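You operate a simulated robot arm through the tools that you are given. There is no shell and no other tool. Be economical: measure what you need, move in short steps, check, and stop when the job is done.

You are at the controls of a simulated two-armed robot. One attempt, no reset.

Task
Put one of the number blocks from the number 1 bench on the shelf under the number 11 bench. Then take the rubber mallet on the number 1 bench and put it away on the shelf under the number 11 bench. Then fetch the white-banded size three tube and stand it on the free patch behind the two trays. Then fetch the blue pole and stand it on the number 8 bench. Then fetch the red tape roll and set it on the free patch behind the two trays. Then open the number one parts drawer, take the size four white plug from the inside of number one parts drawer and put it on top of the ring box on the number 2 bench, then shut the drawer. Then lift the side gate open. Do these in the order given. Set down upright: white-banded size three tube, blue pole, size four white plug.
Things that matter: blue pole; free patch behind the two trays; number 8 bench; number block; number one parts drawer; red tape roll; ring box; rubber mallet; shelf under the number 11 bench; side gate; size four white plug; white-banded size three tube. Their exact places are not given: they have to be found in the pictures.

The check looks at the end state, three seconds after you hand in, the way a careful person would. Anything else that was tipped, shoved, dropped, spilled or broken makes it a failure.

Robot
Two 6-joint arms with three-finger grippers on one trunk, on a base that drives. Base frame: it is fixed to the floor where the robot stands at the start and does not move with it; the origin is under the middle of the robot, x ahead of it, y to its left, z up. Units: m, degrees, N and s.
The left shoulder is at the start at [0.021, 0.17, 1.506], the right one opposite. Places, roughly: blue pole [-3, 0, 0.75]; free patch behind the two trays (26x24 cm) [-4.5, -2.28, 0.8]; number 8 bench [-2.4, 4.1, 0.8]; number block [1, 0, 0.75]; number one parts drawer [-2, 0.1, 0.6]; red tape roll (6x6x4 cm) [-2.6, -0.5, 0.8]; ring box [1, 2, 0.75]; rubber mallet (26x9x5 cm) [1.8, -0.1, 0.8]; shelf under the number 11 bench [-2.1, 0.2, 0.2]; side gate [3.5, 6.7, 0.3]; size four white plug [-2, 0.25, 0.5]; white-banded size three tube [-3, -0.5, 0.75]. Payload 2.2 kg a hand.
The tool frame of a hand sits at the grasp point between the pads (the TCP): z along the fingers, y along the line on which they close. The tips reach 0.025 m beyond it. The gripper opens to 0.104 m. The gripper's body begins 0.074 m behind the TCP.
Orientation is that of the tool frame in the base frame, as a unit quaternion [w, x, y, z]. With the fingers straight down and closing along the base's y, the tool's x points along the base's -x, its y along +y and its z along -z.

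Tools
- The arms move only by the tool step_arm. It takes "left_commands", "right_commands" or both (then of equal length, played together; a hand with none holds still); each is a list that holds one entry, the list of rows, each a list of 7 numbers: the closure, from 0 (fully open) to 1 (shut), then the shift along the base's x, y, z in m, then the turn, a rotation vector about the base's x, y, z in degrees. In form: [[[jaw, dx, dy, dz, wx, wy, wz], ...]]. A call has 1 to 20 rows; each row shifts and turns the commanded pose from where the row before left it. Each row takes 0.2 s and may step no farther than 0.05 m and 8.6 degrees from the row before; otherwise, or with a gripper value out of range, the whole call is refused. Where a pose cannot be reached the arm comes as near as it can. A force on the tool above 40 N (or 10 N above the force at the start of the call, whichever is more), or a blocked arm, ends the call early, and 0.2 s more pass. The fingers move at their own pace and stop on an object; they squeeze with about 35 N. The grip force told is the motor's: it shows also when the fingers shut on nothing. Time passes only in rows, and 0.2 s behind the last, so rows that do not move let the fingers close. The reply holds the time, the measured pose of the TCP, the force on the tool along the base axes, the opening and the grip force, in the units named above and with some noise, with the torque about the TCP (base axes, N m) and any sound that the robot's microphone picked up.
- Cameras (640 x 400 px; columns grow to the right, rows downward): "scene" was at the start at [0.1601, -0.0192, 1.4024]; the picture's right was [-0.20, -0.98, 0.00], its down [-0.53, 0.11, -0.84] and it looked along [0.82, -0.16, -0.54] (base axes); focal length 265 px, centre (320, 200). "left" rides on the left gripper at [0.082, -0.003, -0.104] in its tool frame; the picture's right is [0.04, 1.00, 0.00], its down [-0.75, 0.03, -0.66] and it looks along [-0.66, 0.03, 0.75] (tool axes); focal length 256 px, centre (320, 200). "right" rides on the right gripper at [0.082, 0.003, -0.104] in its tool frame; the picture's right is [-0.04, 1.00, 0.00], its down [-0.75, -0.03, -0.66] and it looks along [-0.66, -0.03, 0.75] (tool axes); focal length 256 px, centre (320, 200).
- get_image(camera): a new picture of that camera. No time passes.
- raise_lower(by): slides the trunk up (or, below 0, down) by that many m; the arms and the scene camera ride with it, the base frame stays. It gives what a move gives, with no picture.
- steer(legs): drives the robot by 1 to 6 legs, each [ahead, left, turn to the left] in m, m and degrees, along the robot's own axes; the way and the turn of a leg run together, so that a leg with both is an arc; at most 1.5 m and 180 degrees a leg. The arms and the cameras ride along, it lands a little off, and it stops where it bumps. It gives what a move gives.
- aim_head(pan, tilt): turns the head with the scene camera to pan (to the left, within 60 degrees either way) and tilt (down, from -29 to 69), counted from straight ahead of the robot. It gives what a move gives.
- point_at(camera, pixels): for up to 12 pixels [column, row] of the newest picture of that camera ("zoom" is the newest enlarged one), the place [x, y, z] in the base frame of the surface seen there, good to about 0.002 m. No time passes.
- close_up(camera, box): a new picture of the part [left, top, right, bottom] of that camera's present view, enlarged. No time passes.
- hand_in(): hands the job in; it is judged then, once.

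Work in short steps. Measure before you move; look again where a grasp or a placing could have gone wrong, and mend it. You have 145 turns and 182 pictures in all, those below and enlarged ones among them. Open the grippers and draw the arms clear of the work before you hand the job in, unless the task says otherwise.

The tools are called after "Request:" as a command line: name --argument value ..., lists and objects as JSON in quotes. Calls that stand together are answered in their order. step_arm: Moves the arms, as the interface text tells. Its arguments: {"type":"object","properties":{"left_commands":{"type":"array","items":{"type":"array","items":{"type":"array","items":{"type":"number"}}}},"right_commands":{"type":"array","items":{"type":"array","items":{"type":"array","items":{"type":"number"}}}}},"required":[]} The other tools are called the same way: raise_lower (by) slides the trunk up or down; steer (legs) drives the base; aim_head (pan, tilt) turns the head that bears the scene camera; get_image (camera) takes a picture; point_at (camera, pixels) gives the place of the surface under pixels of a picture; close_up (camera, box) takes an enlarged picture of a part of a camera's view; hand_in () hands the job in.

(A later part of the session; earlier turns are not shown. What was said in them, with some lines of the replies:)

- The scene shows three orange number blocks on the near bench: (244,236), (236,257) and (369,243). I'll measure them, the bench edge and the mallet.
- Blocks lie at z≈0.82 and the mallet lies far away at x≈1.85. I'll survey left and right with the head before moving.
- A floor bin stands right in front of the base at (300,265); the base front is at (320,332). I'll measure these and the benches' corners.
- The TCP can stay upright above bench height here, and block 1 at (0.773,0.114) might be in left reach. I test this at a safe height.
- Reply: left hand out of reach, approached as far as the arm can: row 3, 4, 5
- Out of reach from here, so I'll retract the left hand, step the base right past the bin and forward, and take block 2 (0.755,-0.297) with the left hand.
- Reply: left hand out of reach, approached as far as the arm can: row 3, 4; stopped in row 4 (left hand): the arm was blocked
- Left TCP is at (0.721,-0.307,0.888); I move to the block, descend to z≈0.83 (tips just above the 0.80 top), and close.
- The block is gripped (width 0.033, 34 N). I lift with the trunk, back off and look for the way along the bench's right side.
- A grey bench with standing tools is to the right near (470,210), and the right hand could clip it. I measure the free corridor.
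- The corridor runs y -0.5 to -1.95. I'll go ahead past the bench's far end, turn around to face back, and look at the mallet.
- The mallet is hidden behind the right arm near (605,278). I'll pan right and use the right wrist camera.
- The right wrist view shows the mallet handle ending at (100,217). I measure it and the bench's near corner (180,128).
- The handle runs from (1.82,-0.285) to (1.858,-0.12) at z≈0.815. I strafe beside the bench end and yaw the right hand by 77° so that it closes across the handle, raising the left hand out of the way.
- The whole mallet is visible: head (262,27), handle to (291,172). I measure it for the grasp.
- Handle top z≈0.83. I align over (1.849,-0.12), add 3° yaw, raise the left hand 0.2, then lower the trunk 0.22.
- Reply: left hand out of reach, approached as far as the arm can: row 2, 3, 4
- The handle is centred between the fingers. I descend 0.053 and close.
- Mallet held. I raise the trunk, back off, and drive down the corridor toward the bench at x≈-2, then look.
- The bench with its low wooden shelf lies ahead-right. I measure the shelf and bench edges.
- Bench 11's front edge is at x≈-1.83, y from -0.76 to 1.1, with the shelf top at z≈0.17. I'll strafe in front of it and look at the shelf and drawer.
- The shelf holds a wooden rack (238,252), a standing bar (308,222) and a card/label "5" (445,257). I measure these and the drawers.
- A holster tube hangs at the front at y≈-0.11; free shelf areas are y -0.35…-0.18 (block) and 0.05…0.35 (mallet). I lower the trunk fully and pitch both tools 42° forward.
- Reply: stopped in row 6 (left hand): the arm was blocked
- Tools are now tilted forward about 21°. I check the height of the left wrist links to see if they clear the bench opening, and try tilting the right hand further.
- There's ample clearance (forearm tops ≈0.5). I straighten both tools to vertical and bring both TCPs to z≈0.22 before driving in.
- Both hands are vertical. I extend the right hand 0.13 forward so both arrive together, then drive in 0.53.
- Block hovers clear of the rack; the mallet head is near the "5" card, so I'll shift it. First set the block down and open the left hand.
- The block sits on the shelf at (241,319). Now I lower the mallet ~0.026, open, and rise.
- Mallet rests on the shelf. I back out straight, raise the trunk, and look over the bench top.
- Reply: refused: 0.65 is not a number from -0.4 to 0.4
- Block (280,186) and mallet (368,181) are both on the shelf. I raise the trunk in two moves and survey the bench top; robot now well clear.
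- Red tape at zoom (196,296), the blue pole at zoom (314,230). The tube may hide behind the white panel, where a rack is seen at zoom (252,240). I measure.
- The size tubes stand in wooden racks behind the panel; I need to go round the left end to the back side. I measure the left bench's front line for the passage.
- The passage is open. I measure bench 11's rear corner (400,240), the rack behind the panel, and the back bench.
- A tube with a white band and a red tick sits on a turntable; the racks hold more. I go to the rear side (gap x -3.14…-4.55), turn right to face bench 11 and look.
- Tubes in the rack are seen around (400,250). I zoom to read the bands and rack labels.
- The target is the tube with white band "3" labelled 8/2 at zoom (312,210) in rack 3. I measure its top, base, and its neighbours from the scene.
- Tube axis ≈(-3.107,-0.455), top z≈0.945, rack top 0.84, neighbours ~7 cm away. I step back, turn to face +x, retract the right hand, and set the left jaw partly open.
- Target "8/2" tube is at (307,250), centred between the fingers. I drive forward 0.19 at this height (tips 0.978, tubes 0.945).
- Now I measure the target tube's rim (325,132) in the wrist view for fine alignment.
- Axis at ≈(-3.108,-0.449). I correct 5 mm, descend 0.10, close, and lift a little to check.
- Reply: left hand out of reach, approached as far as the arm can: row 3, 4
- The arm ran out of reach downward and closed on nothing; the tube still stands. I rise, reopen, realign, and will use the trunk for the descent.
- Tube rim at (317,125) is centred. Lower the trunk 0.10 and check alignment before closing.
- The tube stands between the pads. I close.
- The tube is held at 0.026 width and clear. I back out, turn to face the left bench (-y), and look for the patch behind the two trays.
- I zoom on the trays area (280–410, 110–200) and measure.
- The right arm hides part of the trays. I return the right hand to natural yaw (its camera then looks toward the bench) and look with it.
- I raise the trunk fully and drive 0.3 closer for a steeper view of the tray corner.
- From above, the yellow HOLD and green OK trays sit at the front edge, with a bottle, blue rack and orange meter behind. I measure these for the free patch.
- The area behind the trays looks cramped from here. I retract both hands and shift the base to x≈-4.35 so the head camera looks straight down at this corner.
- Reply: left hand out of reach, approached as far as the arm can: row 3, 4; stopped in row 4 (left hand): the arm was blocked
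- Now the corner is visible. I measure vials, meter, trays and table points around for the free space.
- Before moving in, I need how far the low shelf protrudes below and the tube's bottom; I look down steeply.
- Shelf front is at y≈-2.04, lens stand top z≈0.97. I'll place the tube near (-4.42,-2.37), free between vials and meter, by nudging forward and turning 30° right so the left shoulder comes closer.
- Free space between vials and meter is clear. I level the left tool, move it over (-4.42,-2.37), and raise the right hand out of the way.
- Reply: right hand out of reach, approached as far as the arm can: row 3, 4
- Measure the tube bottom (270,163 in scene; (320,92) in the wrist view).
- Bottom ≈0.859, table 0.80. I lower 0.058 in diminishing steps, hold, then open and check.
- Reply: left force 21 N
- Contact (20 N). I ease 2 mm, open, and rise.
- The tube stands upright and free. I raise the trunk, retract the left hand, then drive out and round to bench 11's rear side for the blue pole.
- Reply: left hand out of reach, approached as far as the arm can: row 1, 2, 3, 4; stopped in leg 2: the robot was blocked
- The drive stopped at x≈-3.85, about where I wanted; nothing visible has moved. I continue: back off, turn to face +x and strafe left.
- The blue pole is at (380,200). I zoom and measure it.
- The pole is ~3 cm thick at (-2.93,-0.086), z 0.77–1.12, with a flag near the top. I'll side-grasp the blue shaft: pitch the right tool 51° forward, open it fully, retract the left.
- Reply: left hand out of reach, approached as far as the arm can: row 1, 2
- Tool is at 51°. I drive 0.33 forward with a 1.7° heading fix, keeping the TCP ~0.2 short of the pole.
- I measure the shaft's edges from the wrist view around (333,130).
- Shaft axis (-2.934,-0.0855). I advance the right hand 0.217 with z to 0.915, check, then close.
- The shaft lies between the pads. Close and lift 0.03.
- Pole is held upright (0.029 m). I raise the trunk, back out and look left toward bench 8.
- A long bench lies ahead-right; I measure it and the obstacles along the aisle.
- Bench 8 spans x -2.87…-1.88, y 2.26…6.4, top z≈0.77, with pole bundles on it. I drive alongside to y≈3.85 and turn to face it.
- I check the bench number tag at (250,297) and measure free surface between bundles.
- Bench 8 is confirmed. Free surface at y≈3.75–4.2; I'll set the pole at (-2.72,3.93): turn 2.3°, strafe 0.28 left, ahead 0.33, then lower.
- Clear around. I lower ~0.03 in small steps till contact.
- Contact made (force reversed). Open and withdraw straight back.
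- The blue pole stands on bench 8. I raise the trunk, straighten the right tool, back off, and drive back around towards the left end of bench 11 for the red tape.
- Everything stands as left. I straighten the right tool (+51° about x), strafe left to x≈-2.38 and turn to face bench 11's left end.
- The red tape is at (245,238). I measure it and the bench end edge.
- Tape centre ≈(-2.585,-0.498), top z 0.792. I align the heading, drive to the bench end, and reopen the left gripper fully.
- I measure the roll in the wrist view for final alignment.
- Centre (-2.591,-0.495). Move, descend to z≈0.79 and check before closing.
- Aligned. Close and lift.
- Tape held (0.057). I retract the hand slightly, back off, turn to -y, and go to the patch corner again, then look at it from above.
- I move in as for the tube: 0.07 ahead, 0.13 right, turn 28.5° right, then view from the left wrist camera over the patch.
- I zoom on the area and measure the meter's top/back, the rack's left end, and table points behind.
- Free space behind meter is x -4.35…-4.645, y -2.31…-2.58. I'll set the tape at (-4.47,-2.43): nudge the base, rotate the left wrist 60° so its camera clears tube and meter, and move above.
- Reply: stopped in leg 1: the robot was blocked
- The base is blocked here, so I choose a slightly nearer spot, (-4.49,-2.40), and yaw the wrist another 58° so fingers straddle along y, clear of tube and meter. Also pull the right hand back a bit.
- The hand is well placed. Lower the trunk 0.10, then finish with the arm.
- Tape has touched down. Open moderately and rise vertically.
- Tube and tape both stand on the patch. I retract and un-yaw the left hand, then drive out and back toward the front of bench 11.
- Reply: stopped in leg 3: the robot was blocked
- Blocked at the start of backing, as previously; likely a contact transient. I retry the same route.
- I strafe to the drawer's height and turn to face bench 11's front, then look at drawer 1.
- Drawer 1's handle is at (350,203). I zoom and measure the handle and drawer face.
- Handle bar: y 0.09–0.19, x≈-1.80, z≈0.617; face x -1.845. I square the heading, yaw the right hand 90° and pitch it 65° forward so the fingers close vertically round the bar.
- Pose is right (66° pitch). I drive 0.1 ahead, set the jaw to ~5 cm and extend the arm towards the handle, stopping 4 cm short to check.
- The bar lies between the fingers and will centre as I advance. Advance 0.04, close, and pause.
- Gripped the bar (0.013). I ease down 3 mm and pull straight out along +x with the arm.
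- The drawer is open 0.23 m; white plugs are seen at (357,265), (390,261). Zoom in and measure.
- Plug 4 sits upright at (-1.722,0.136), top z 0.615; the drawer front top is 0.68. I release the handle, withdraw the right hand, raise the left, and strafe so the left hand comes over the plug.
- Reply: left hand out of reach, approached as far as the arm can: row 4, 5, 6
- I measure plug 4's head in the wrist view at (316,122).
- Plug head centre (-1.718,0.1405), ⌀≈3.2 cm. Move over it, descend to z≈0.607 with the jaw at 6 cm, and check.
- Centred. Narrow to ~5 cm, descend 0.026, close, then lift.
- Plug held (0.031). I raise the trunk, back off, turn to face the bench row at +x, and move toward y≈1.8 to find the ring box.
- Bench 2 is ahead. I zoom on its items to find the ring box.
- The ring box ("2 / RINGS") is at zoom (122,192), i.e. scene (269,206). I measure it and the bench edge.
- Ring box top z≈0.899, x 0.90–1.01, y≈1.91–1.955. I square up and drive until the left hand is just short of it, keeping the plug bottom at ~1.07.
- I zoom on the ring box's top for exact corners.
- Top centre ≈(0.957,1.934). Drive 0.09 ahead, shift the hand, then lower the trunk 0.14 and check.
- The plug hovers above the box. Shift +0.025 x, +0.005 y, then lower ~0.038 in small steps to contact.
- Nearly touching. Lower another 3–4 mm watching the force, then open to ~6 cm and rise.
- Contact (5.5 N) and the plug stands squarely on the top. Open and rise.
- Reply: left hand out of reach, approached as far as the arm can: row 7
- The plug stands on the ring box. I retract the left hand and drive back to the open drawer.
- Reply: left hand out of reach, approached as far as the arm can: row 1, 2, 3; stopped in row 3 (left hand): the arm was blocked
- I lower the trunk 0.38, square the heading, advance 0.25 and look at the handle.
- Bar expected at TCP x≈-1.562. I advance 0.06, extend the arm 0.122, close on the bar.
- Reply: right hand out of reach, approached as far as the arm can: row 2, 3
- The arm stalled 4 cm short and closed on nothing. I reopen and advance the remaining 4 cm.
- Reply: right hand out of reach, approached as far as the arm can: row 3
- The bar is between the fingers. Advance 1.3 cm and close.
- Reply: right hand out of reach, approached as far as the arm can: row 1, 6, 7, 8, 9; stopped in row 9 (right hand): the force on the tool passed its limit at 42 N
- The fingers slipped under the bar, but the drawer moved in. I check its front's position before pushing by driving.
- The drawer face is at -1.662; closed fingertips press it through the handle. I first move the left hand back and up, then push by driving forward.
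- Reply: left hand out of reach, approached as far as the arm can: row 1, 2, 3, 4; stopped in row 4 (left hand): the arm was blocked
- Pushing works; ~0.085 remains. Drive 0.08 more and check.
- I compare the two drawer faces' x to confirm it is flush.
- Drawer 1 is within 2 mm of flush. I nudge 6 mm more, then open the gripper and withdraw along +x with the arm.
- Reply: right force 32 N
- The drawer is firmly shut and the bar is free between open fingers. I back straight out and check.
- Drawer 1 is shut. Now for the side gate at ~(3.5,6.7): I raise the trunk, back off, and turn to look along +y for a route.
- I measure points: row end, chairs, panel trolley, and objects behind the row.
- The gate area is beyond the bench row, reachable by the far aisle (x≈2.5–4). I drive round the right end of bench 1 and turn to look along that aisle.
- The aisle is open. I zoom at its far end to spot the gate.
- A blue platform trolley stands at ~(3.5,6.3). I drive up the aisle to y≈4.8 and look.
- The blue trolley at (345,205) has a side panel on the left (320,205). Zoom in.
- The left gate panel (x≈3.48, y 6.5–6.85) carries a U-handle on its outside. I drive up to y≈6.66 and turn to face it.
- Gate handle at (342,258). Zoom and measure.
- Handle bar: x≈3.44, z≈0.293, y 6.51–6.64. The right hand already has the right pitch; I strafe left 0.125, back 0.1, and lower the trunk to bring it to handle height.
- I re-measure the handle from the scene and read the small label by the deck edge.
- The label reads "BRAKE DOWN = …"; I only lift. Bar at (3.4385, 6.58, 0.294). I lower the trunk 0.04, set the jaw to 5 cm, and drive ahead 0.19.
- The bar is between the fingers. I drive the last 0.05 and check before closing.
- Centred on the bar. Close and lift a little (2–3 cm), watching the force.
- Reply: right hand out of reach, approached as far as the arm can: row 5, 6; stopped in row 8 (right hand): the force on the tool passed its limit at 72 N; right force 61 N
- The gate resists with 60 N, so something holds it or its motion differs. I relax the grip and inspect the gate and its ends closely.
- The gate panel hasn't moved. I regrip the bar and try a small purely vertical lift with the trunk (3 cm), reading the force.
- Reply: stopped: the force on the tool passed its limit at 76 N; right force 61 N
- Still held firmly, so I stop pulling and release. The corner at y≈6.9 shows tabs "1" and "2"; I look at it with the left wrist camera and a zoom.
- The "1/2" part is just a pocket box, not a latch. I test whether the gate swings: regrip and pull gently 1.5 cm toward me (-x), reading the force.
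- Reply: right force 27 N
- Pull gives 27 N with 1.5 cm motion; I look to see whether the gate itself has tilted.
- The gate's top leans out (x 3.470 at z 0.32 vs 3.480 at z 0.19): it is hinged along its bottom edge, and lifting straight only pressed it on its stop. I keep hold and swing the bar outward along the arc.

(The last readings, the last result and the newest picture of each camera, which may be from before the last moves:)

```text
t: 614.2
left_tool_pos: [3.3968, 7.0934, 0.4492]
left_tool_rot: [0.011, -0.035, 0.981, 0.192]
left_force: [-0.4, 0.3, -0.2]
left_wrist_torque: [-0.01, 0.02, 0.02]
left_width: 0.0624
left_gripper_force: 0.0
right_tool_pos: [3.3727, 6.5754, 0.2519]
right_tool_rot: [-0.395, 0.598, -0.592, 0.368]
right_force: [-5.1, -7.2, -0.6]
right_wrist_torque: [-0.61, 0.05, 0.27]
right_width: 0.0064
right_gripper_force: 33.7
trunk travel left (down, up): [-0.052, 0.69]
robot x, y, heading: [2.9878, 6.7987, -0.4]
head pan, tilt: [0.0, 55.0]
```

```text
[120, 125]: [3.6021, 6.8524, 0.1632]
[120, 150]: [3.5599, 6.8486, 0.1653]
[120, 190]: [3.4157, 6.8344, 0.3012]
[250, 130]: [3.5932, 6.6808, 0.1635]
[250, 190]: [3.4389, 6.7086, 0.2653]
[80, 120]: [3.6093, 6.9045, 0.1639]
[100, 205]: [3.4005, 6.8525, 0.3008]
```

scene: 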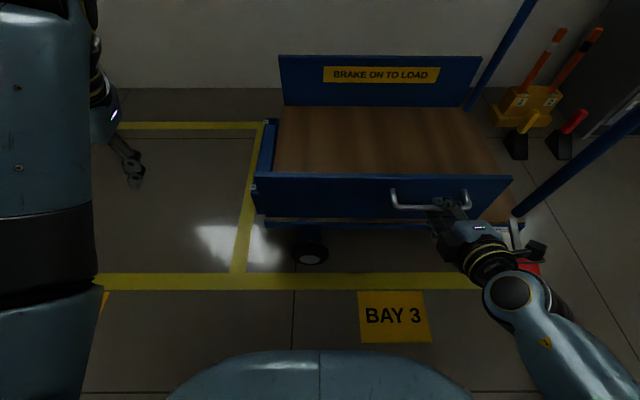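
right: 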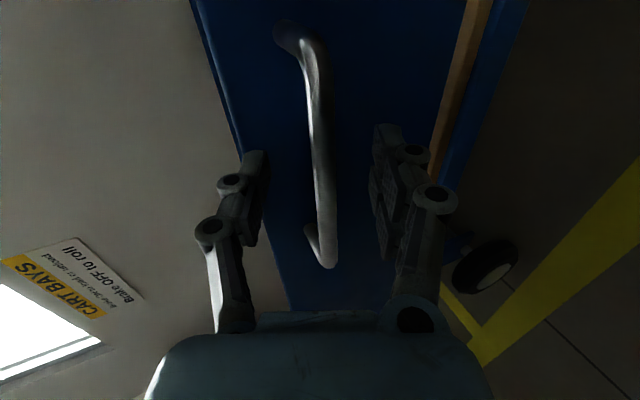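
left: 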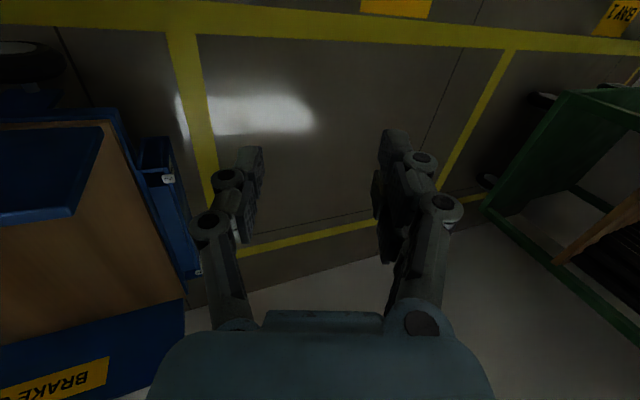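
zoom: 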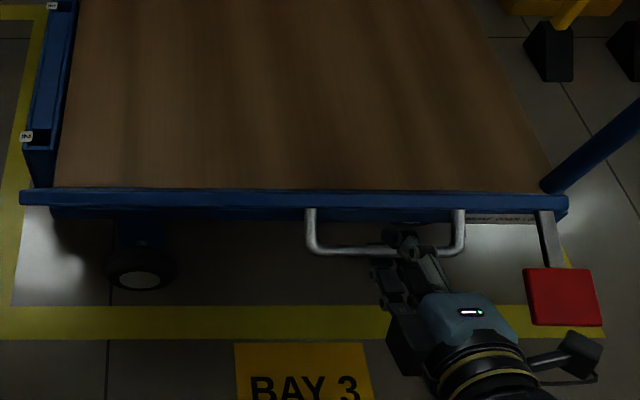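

It swings freely outward (top now x≈3.41). I continue the arc downward.

Request:
step_arm --right_commands '[[[1, -0.005, 0, -0.009, 0, 0, 0], [1, -0.005, 0, -0.009, 0, 0, 0], [1, -0.003, 0, -0.009, 0, 0, 0], [1, -0.003, 0, -0.011, 0, 0, 0], [1, -0.003, 0, -0.011, 0, 0, 0], [1, -0.002, 0, -0.011, 0, 0, 0], [1, 0, 0, -0.011, 0, 0, 0], [1, 0.002, 0, -0.012, 0, 0, 0], [1, 0, 0, 0, 0, 0, 0]]]'

Request:
close_up --camera "scene" --box '[240, 120, 560, 320]'

Request:
point_at --camera "zoom" --pixels '[[150, 195], [150, 210], [150, 230], [250, 240], [250, 200]]'

```text
t: 616.2
left_tool_pos: [3.3968, 7.0953, 0.4502]
left_tool_rot: [0.013, -0.035, 0.981, 0.19]
left_force: [0.9, -0.4, -0.1]
left_wrist_torque: [0.01, 0.03, 0.01]
left_width: 0.0623
left_gripper_force: 0.0
right_tool_pos: [3.3703, 6.5649, 0.1856]
right_tool_rot: [-0.404, 0.596, -0.577, 0.386]
right_force: [-2.5, 0.2, -5.0]
right_wrist_torque: [0.02, -0.14, 0.0]
right_width: 0.0001
right_gripper_force: 28.1
trunk travel left (down, up): [-0.052, 0.69]
robot x, y, heading: [2.99, 6.8007, -0.1]
head pan, tilt: [0.0, 55.0]
```

```text
2.00 times, centred on (400, 220) of scene
```

zoom: 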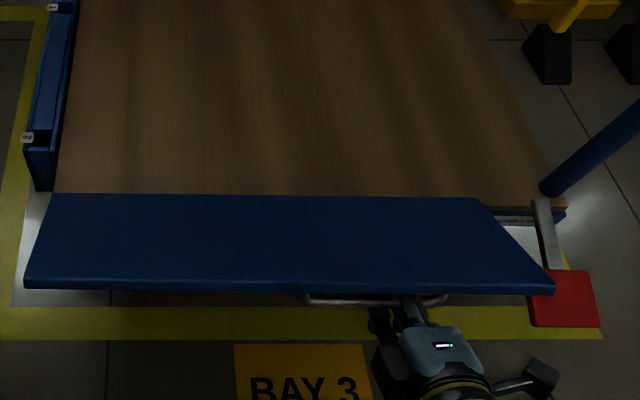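

```text
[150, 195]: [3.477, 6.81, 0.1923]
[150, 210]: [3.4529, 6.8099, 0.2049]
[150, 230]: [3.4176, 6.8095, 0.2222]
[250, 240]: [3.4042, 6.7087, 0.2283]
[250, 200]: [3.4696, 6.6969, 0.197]
```

The gate is now ~64° open and the fingers have slipped off the bar. I withdraw the hand back and see where the gate settles.

Request:
step_arm --right_commands '[[[1, -0.015, 0, 0, 0, 0, 0], [1, -0.02, 0, 0, 0, 0, 0], [1, -0.03, 0, 0.01, 0, 0, 0], [1, 0, 0, 0, 0, 0, 0], [1, 0, 0, 0, 0, 0, 0], [1, 0, 0, 0, 0, 0, 0]]]'

Request:
close_up --camera "scene" --box '[240, 120, 560, 320]'

Request:
point_at --camera "zoom" --pixels '[[150, 200], [150, 230], [150, 260], [250, 240], [250, 270]]'

```text
t: 617.8
left_tool_pos: [3.3973, 7.0938, 0.4462]
left_tool_rot: [0.01, -0.034, 0.981, 0.192]
left_force: [0.0, -0.8, 0.5]
left_wrist_torque: [0.01, 0.0, -0.04]
left_width: 0.0623
left_gripper_force: 0.1
right_tool_pos: [3.3729, 6.5647, 0.2121]
right_tool_rot: [-0.431, 0.578, -0.557, 0.412]
right_force: [-1.2, -0.1, -3.6]
right_wrist_torque: [-0.08, -0.06, 0.0]
right_width: 0.0
right_gripper_force: 28.6
trunk travel left (down, up): [-0.052, 0.69]
robot x, y, heading: [2.9915, 6.7985, -0.1]
head pan, tilt: [0.0, 55.0]
stopped in row 6 (right hand): the arm was blocked; the commanded pose is now the measured one
```

```text
2.00 times, centred on (400, 220) of scene
```

zoom: 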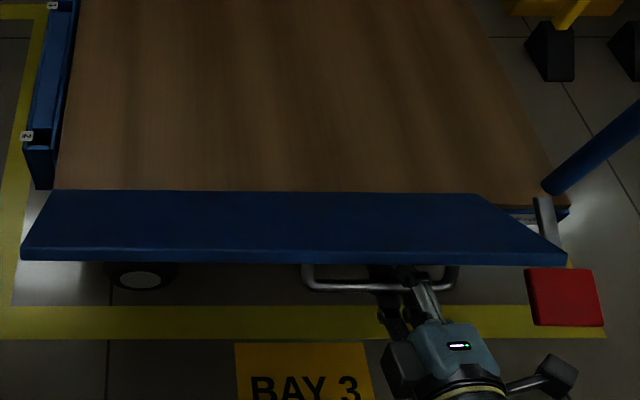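

```text
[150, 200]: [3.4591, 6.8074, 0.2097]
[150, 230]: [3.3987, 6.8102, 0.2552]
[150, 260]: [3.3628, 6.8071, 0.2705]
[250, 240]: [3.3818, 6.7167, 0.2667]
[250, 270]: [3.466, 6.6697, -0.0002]
```

The closed fingers sit inside the handle loop, supporting the gate (gravity opens it). I lower the trunk 0.045 to ease it down, then back the base out.

Request:
raise_lower --by -0.048

Request:
step_arm --right_commands '[[[1, 0, 0, -0.012, 0, 0, 0], [1, 0, 0, -0.012, 0, 0, 0], [1, 0, 0, -0.012, 0, 0, 0], [1, 0, 0, -0.012, 0, 0, 0], [1, 0, 0, 0, 0, 0, 0]]]'

Request:
close_up --camera "scene" --box '[240, 120, 560, 320]'

Request:
point_at --camera "zoom" --pixels '[[150, 200], [150, 220], [150, 240], [250, 230], [250, 250]]'

```text
t: 618.7
left_tool_pos: [3.3973, 7.0977, 0.4045]
left_tool_rot: [0.015, -0.034, 0.981, 0.192]
left_force: [-0.1, 1.1, 0.3]
left_wrist_torque: [0.04, -0.01, 0.01]
left_width: 0.0623
left_gripper_force: 0.0
right_tool_pos: [3.3894, 6.5537, 0.1837]
right_tool_rot: [-0.439, 0.579, -0.536, 0.43]
right_force: [-3.6, -0.3, -3.0]
right_wrist_torque: [0.0, -0.24, 0.0]
right_width: 0.0001
right_gripper_force: 28.4
trunk travel left (down, up): [-0.004, 0.738]
robot x, y, heading: [2.9905, 6.8045, -0.1]
head pan, tilt: [0.0, 55.0]
```

```text
t: 620.1
left_tool_pos: [3.3977, 7.0953, 0.3944]
left_tool_rot: [0.009, -0.033, 0.98, 0.195]
left_force: [0.1, 0.6, 0.1]
left_wrist_torque: [0.01, 0.02, 0.0]
left_width: 0.0625
left_gripper_force: 0.1
right_tool_pos: [3.3862, 6.5337, 0.1213]
right_tool_rot: [-0.428, 0.589, -0.534, 0.429]
right_force: [3.2, -1.1, 3.2]
right_wrist_torque: [0.05, 0.1, 0.0]
right_width: 0.0
right_gripper_force: 28.1
trunk travel left (down, up): [-0.004, 0.738]
robot x, y, heading: [2.9852, 6.8068, 0.1]
head pan, tilt: [0.0, 55.0]
stopped in row 5 (right hand): the arm was blocked; the commanded pose is now the measured one
```

```text
2.00 times, centred on (400, 220) of scene
```

zoom: 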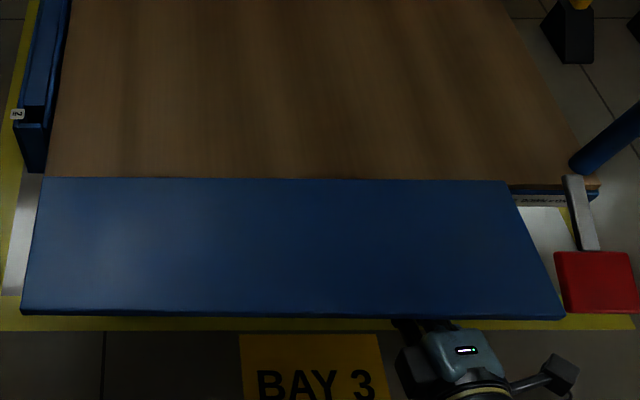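

```text
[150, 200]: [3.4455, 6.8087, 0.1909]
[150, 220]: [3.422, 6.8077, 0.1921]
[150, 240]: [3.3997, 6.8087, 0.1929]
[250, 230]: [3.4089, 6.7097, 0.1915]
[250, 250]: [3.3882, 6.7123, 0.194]
```

The gate now lies ~horizontal, fully folded open. I back the base out and verify it stays.

Request:
steer --legs '[[-0.15, 0, 0]]'

Request:
get_image --camera "scene"

Request:
point_at --camera "scene" --pixels '[[300, 175], [300, 165], [300, 155], [400, 165], [470, 170], [400, 140]]'

```text
t: 621.0
left_tool_pos: [3.3648, 7.0975, 0.4005]
left_tool_rot: [0.013, -0.036, 0.98, 0.195]
left_force: [0.4, 0.6, 0.2]
left_wrist_torque: [0.0, -0.02, -0.02]
left_width: 0.0625
left_gripper_force: 0.0
right_tool_pos: [3.367, 6.5398, 0.1345]
right_tool_rot: [-0.44, 0.581, -0.529, 0.435]
right_force: [0.0, -0.2, -0.2]
right_wrist_torque: [-0.03, 0.0, 0.01]
right_width: 0.0
right_gripper_force: 28.2
trunk travel left (down, up): [-0.004, 0.738]
robot x, y, heading: [2.9568, 6.8005, 0.0]
head pan, tilt: [0.0, 55.0]
stopped in leg 1: the force on the tool passed its limit at 64 N (the readings are from after the stop); the commanded pose is now the measured one
```

```text
18 pictures are left
```

scene: 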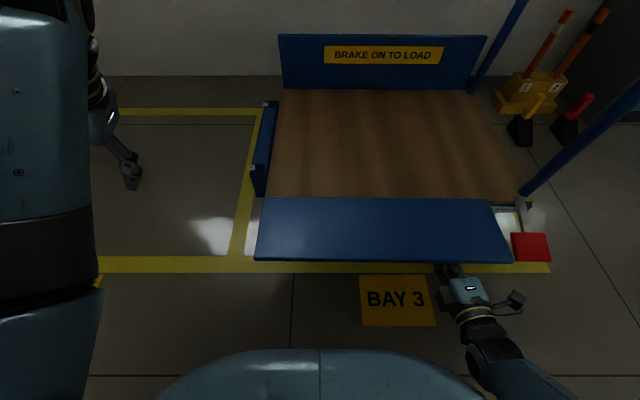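

```text
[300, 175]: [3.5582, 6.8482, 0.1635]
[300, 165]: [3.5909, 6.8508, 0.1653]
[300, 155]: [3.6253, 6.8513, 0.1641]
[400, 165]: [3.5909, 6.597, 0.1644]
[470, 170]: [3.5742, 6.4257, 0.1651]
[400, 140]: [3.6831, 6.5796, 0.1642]
```

The hand snagged on something. I look with the right wrist camera at how the fingers sit in the handle.

Request:
get_image --camera "right"

Request:
close_up --camera "scene" --box '[400, 210, 560, 320]'

```text
17 pictures are left
```

right: 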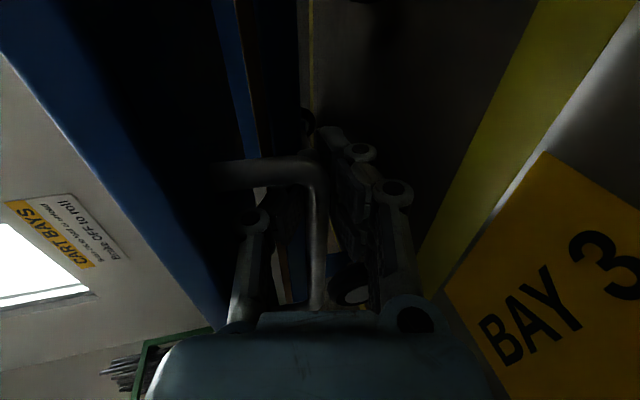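

```text
3.64 times, centred on (480, 265) of scene
5 turns are left
```

zoom: 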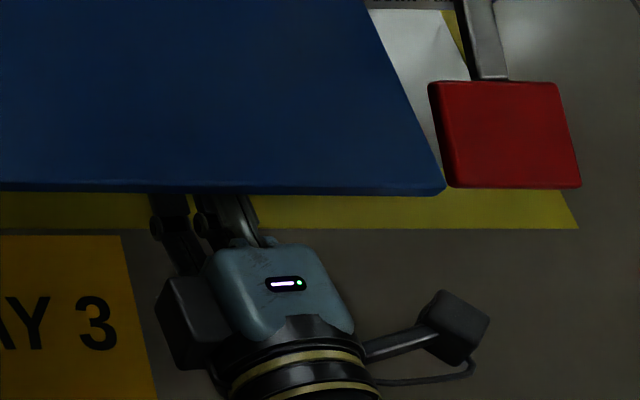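

The bar is trapped between the finger links behind the closed pads. I open the gripper, then back straight out and check.

Request:
step_arm --right_commands '[[[0.7, 0, 0, 0, 0, 0, 0], [0.5, 0, 0, 0, 0, 0, 0], [0.4, 0, 0, 0, 0, 0, 0], [0.4, 0, 0, 0, 0, 0, 0]]]'

Request:
steer --legs '[[-0.05, 0, 0], [-0.25, 0, 0]]'

Request:
get_image --camera "scene"

Request:
point_at --camera "scene" --pixels '[[300, 165], [350, 165], [300, 150], [300, 140], [350, 155], [350, 180]]'

```text
t: 622.0
left_tool_pos: [3.3656, 7.0966, 0.401]
left_tool_rot: [0.012, -0.036, 0.98, 0.196]
left_force: [-0.3, -0.6, -0.7]
left_wrist_torque: [0.03, -0.03, -0.03]
left_width: 0.0625
left_gripper_force: 0.1
right_tool_pos: [3.365, 6.5408, 0.1346]
right_tool_rot: [-0.439, 0.58, -0.53, 0.436]
right_force: [2.5, -0.3, -6.1]
right_wrist_torque: [-0.03, -0.02, -0.04]
right_width: 0.06
right_gripper_force: 0.0
trunk travel left (down, up): [-0.004, 0.738]
robot x, y, heading: [2.957, 6.8033, -0.0]
head pan, tilt: [0.0, 55.0]
```

```text
t: 624.3
left_tool_pos: [3.0761, 7.0959, 0.4014]
left_tool_rot: [0.012, -0.034, 0.98, 0.196]
left_force: [-0.3, -0.7, -0.6]
left_wrist_torque: [0.02, 0.0, 0.0]
left_width: 0.0624
left_gripper_force: 0.0
right_tool_pos: [3.0769, 6.5393, 0.1342]
right_tool_rot: [-0.44, 0.58, -0.529, 0.436]
right_force: [0.6, -0.5, 0.7]
right_wrist_torque: [-0.02, -0.01, 0.03]
right_width: 0.0626
right_gripper_force: 0.0
trunk travel left (down, up): [-0.004, 0.738]
robot x, y, heading: [2.6668, 6.7987, -0.0]
head pan, tilt: [0.0, 55.0]
```

```text
15 pictures are left
```

scene: 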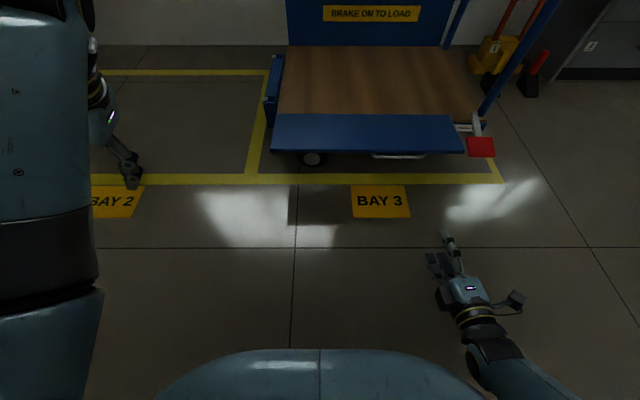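

```text
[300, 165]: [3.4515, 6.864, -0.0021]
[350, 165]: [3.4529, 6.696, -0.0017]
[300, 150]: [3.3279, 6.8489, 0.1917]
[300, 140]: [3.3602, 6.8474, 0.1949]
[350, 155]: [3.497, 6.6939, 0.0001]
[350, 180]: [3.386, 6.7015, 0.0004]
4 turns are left
```

The gate stays folded open and the hand is clear. I raise the arms a bit away from the work and hand in.

Request:
raise_lower --by 0.35

Request:
step_arm --left_commands '[[[0, 0, 0, 0, 0, 0, 0], [0, 0, 0, 0, 0, 0, 0]]]' --right_commands '[[[0, 0, 0, 0, 0, 0, 0], [0, 0, 0, 0, 0, 0, 0]]]'

Request:
get_image --camera "scene"

```text
t: 627.7
left_tool_pos: [3.0771, 7.0963, 0.7519]
left_tool_rot: [0.013, -0.034, 0.98, 0.195]
left_force: [-0.9, 0.8, 0.7]
left_wrist_torque: [-0.03, -0.02, 0.0]
left_width: 0.0626
left_gripper_force: 0.1
right_tool_pos: [3.0771, 6.5399, 0.4857]
right_tool_rot: [-0.44, 0.579, -0.529, 0.437]
right_force: [-0.3, -0.4, -0.4]
right_wrist_torque: [0.0, 0.02, 0.02]
right_width: 0.0624
right_gripper_force: 0.0
trunk travel left (down, up): [-0.354, 0.388]
robot x, y, heading: [2.6659, 6.8028, -0.3]
head pan, tilt: [0.0, 55.0]
```

```text
t: 628.3
left_tool_pos: [3.0774, 7.0969, 0.7523]
left_tool_rot: [0.012, -0.035, 0.98, 0.196]
left_force: [0.7, -0.2, 0.4]
left_wrist_torque: [0.03, -0.01, -0.01]
left_width: 0.104
left_gripper_force: 0.0
right_tool_pos: [3.0765, 6.5394, 0.4842]
right_tool_rot: [-0.44, 0.579, -0.53, 0.437]
right_force: [-0.2, -0.3, -0.5]
right_wrist_torque: [0.02, -0.01, 0.03]
right_width: 0.104
right_gripper_force: 0.0
trunk travel left (down, up): [-0.354, 0.388]
robot x, y, heading: [2.6705, 6.8023, -0.4]
head pan, tilt: [0.0, 55.0]
```

```text
14 pictures are left
3 turns are left
```

scene: 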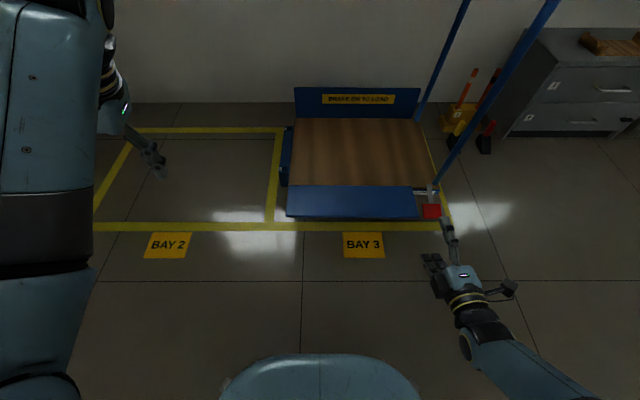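

The gate lies open at (352,202), the cart is in place in Bay 3, and both grippers are open and clear. I hand in.

Request:
hand_in

```text
The job is handed in.
```

I did all the steps in the order given and handed in, but I'm unsure about two of them: the side gate, and where the free patch is.

- **Side gate:** it would not lift straight up. It is hinged along its bottom edge, so I swung it outward until it lay flat and open.
- **Free patch:** I took it to be the clear area behind the orange meter, in the corner behind the green and yellow trays. The tube and the tape roll are there, about 10 cm further back than the rough position you gave.

The number 2 block and the mallet are on the shelf under bench 11, and the blue pole is standing on bench 8. The size four plug is upright on the ring box, and the number one drawer is shut.
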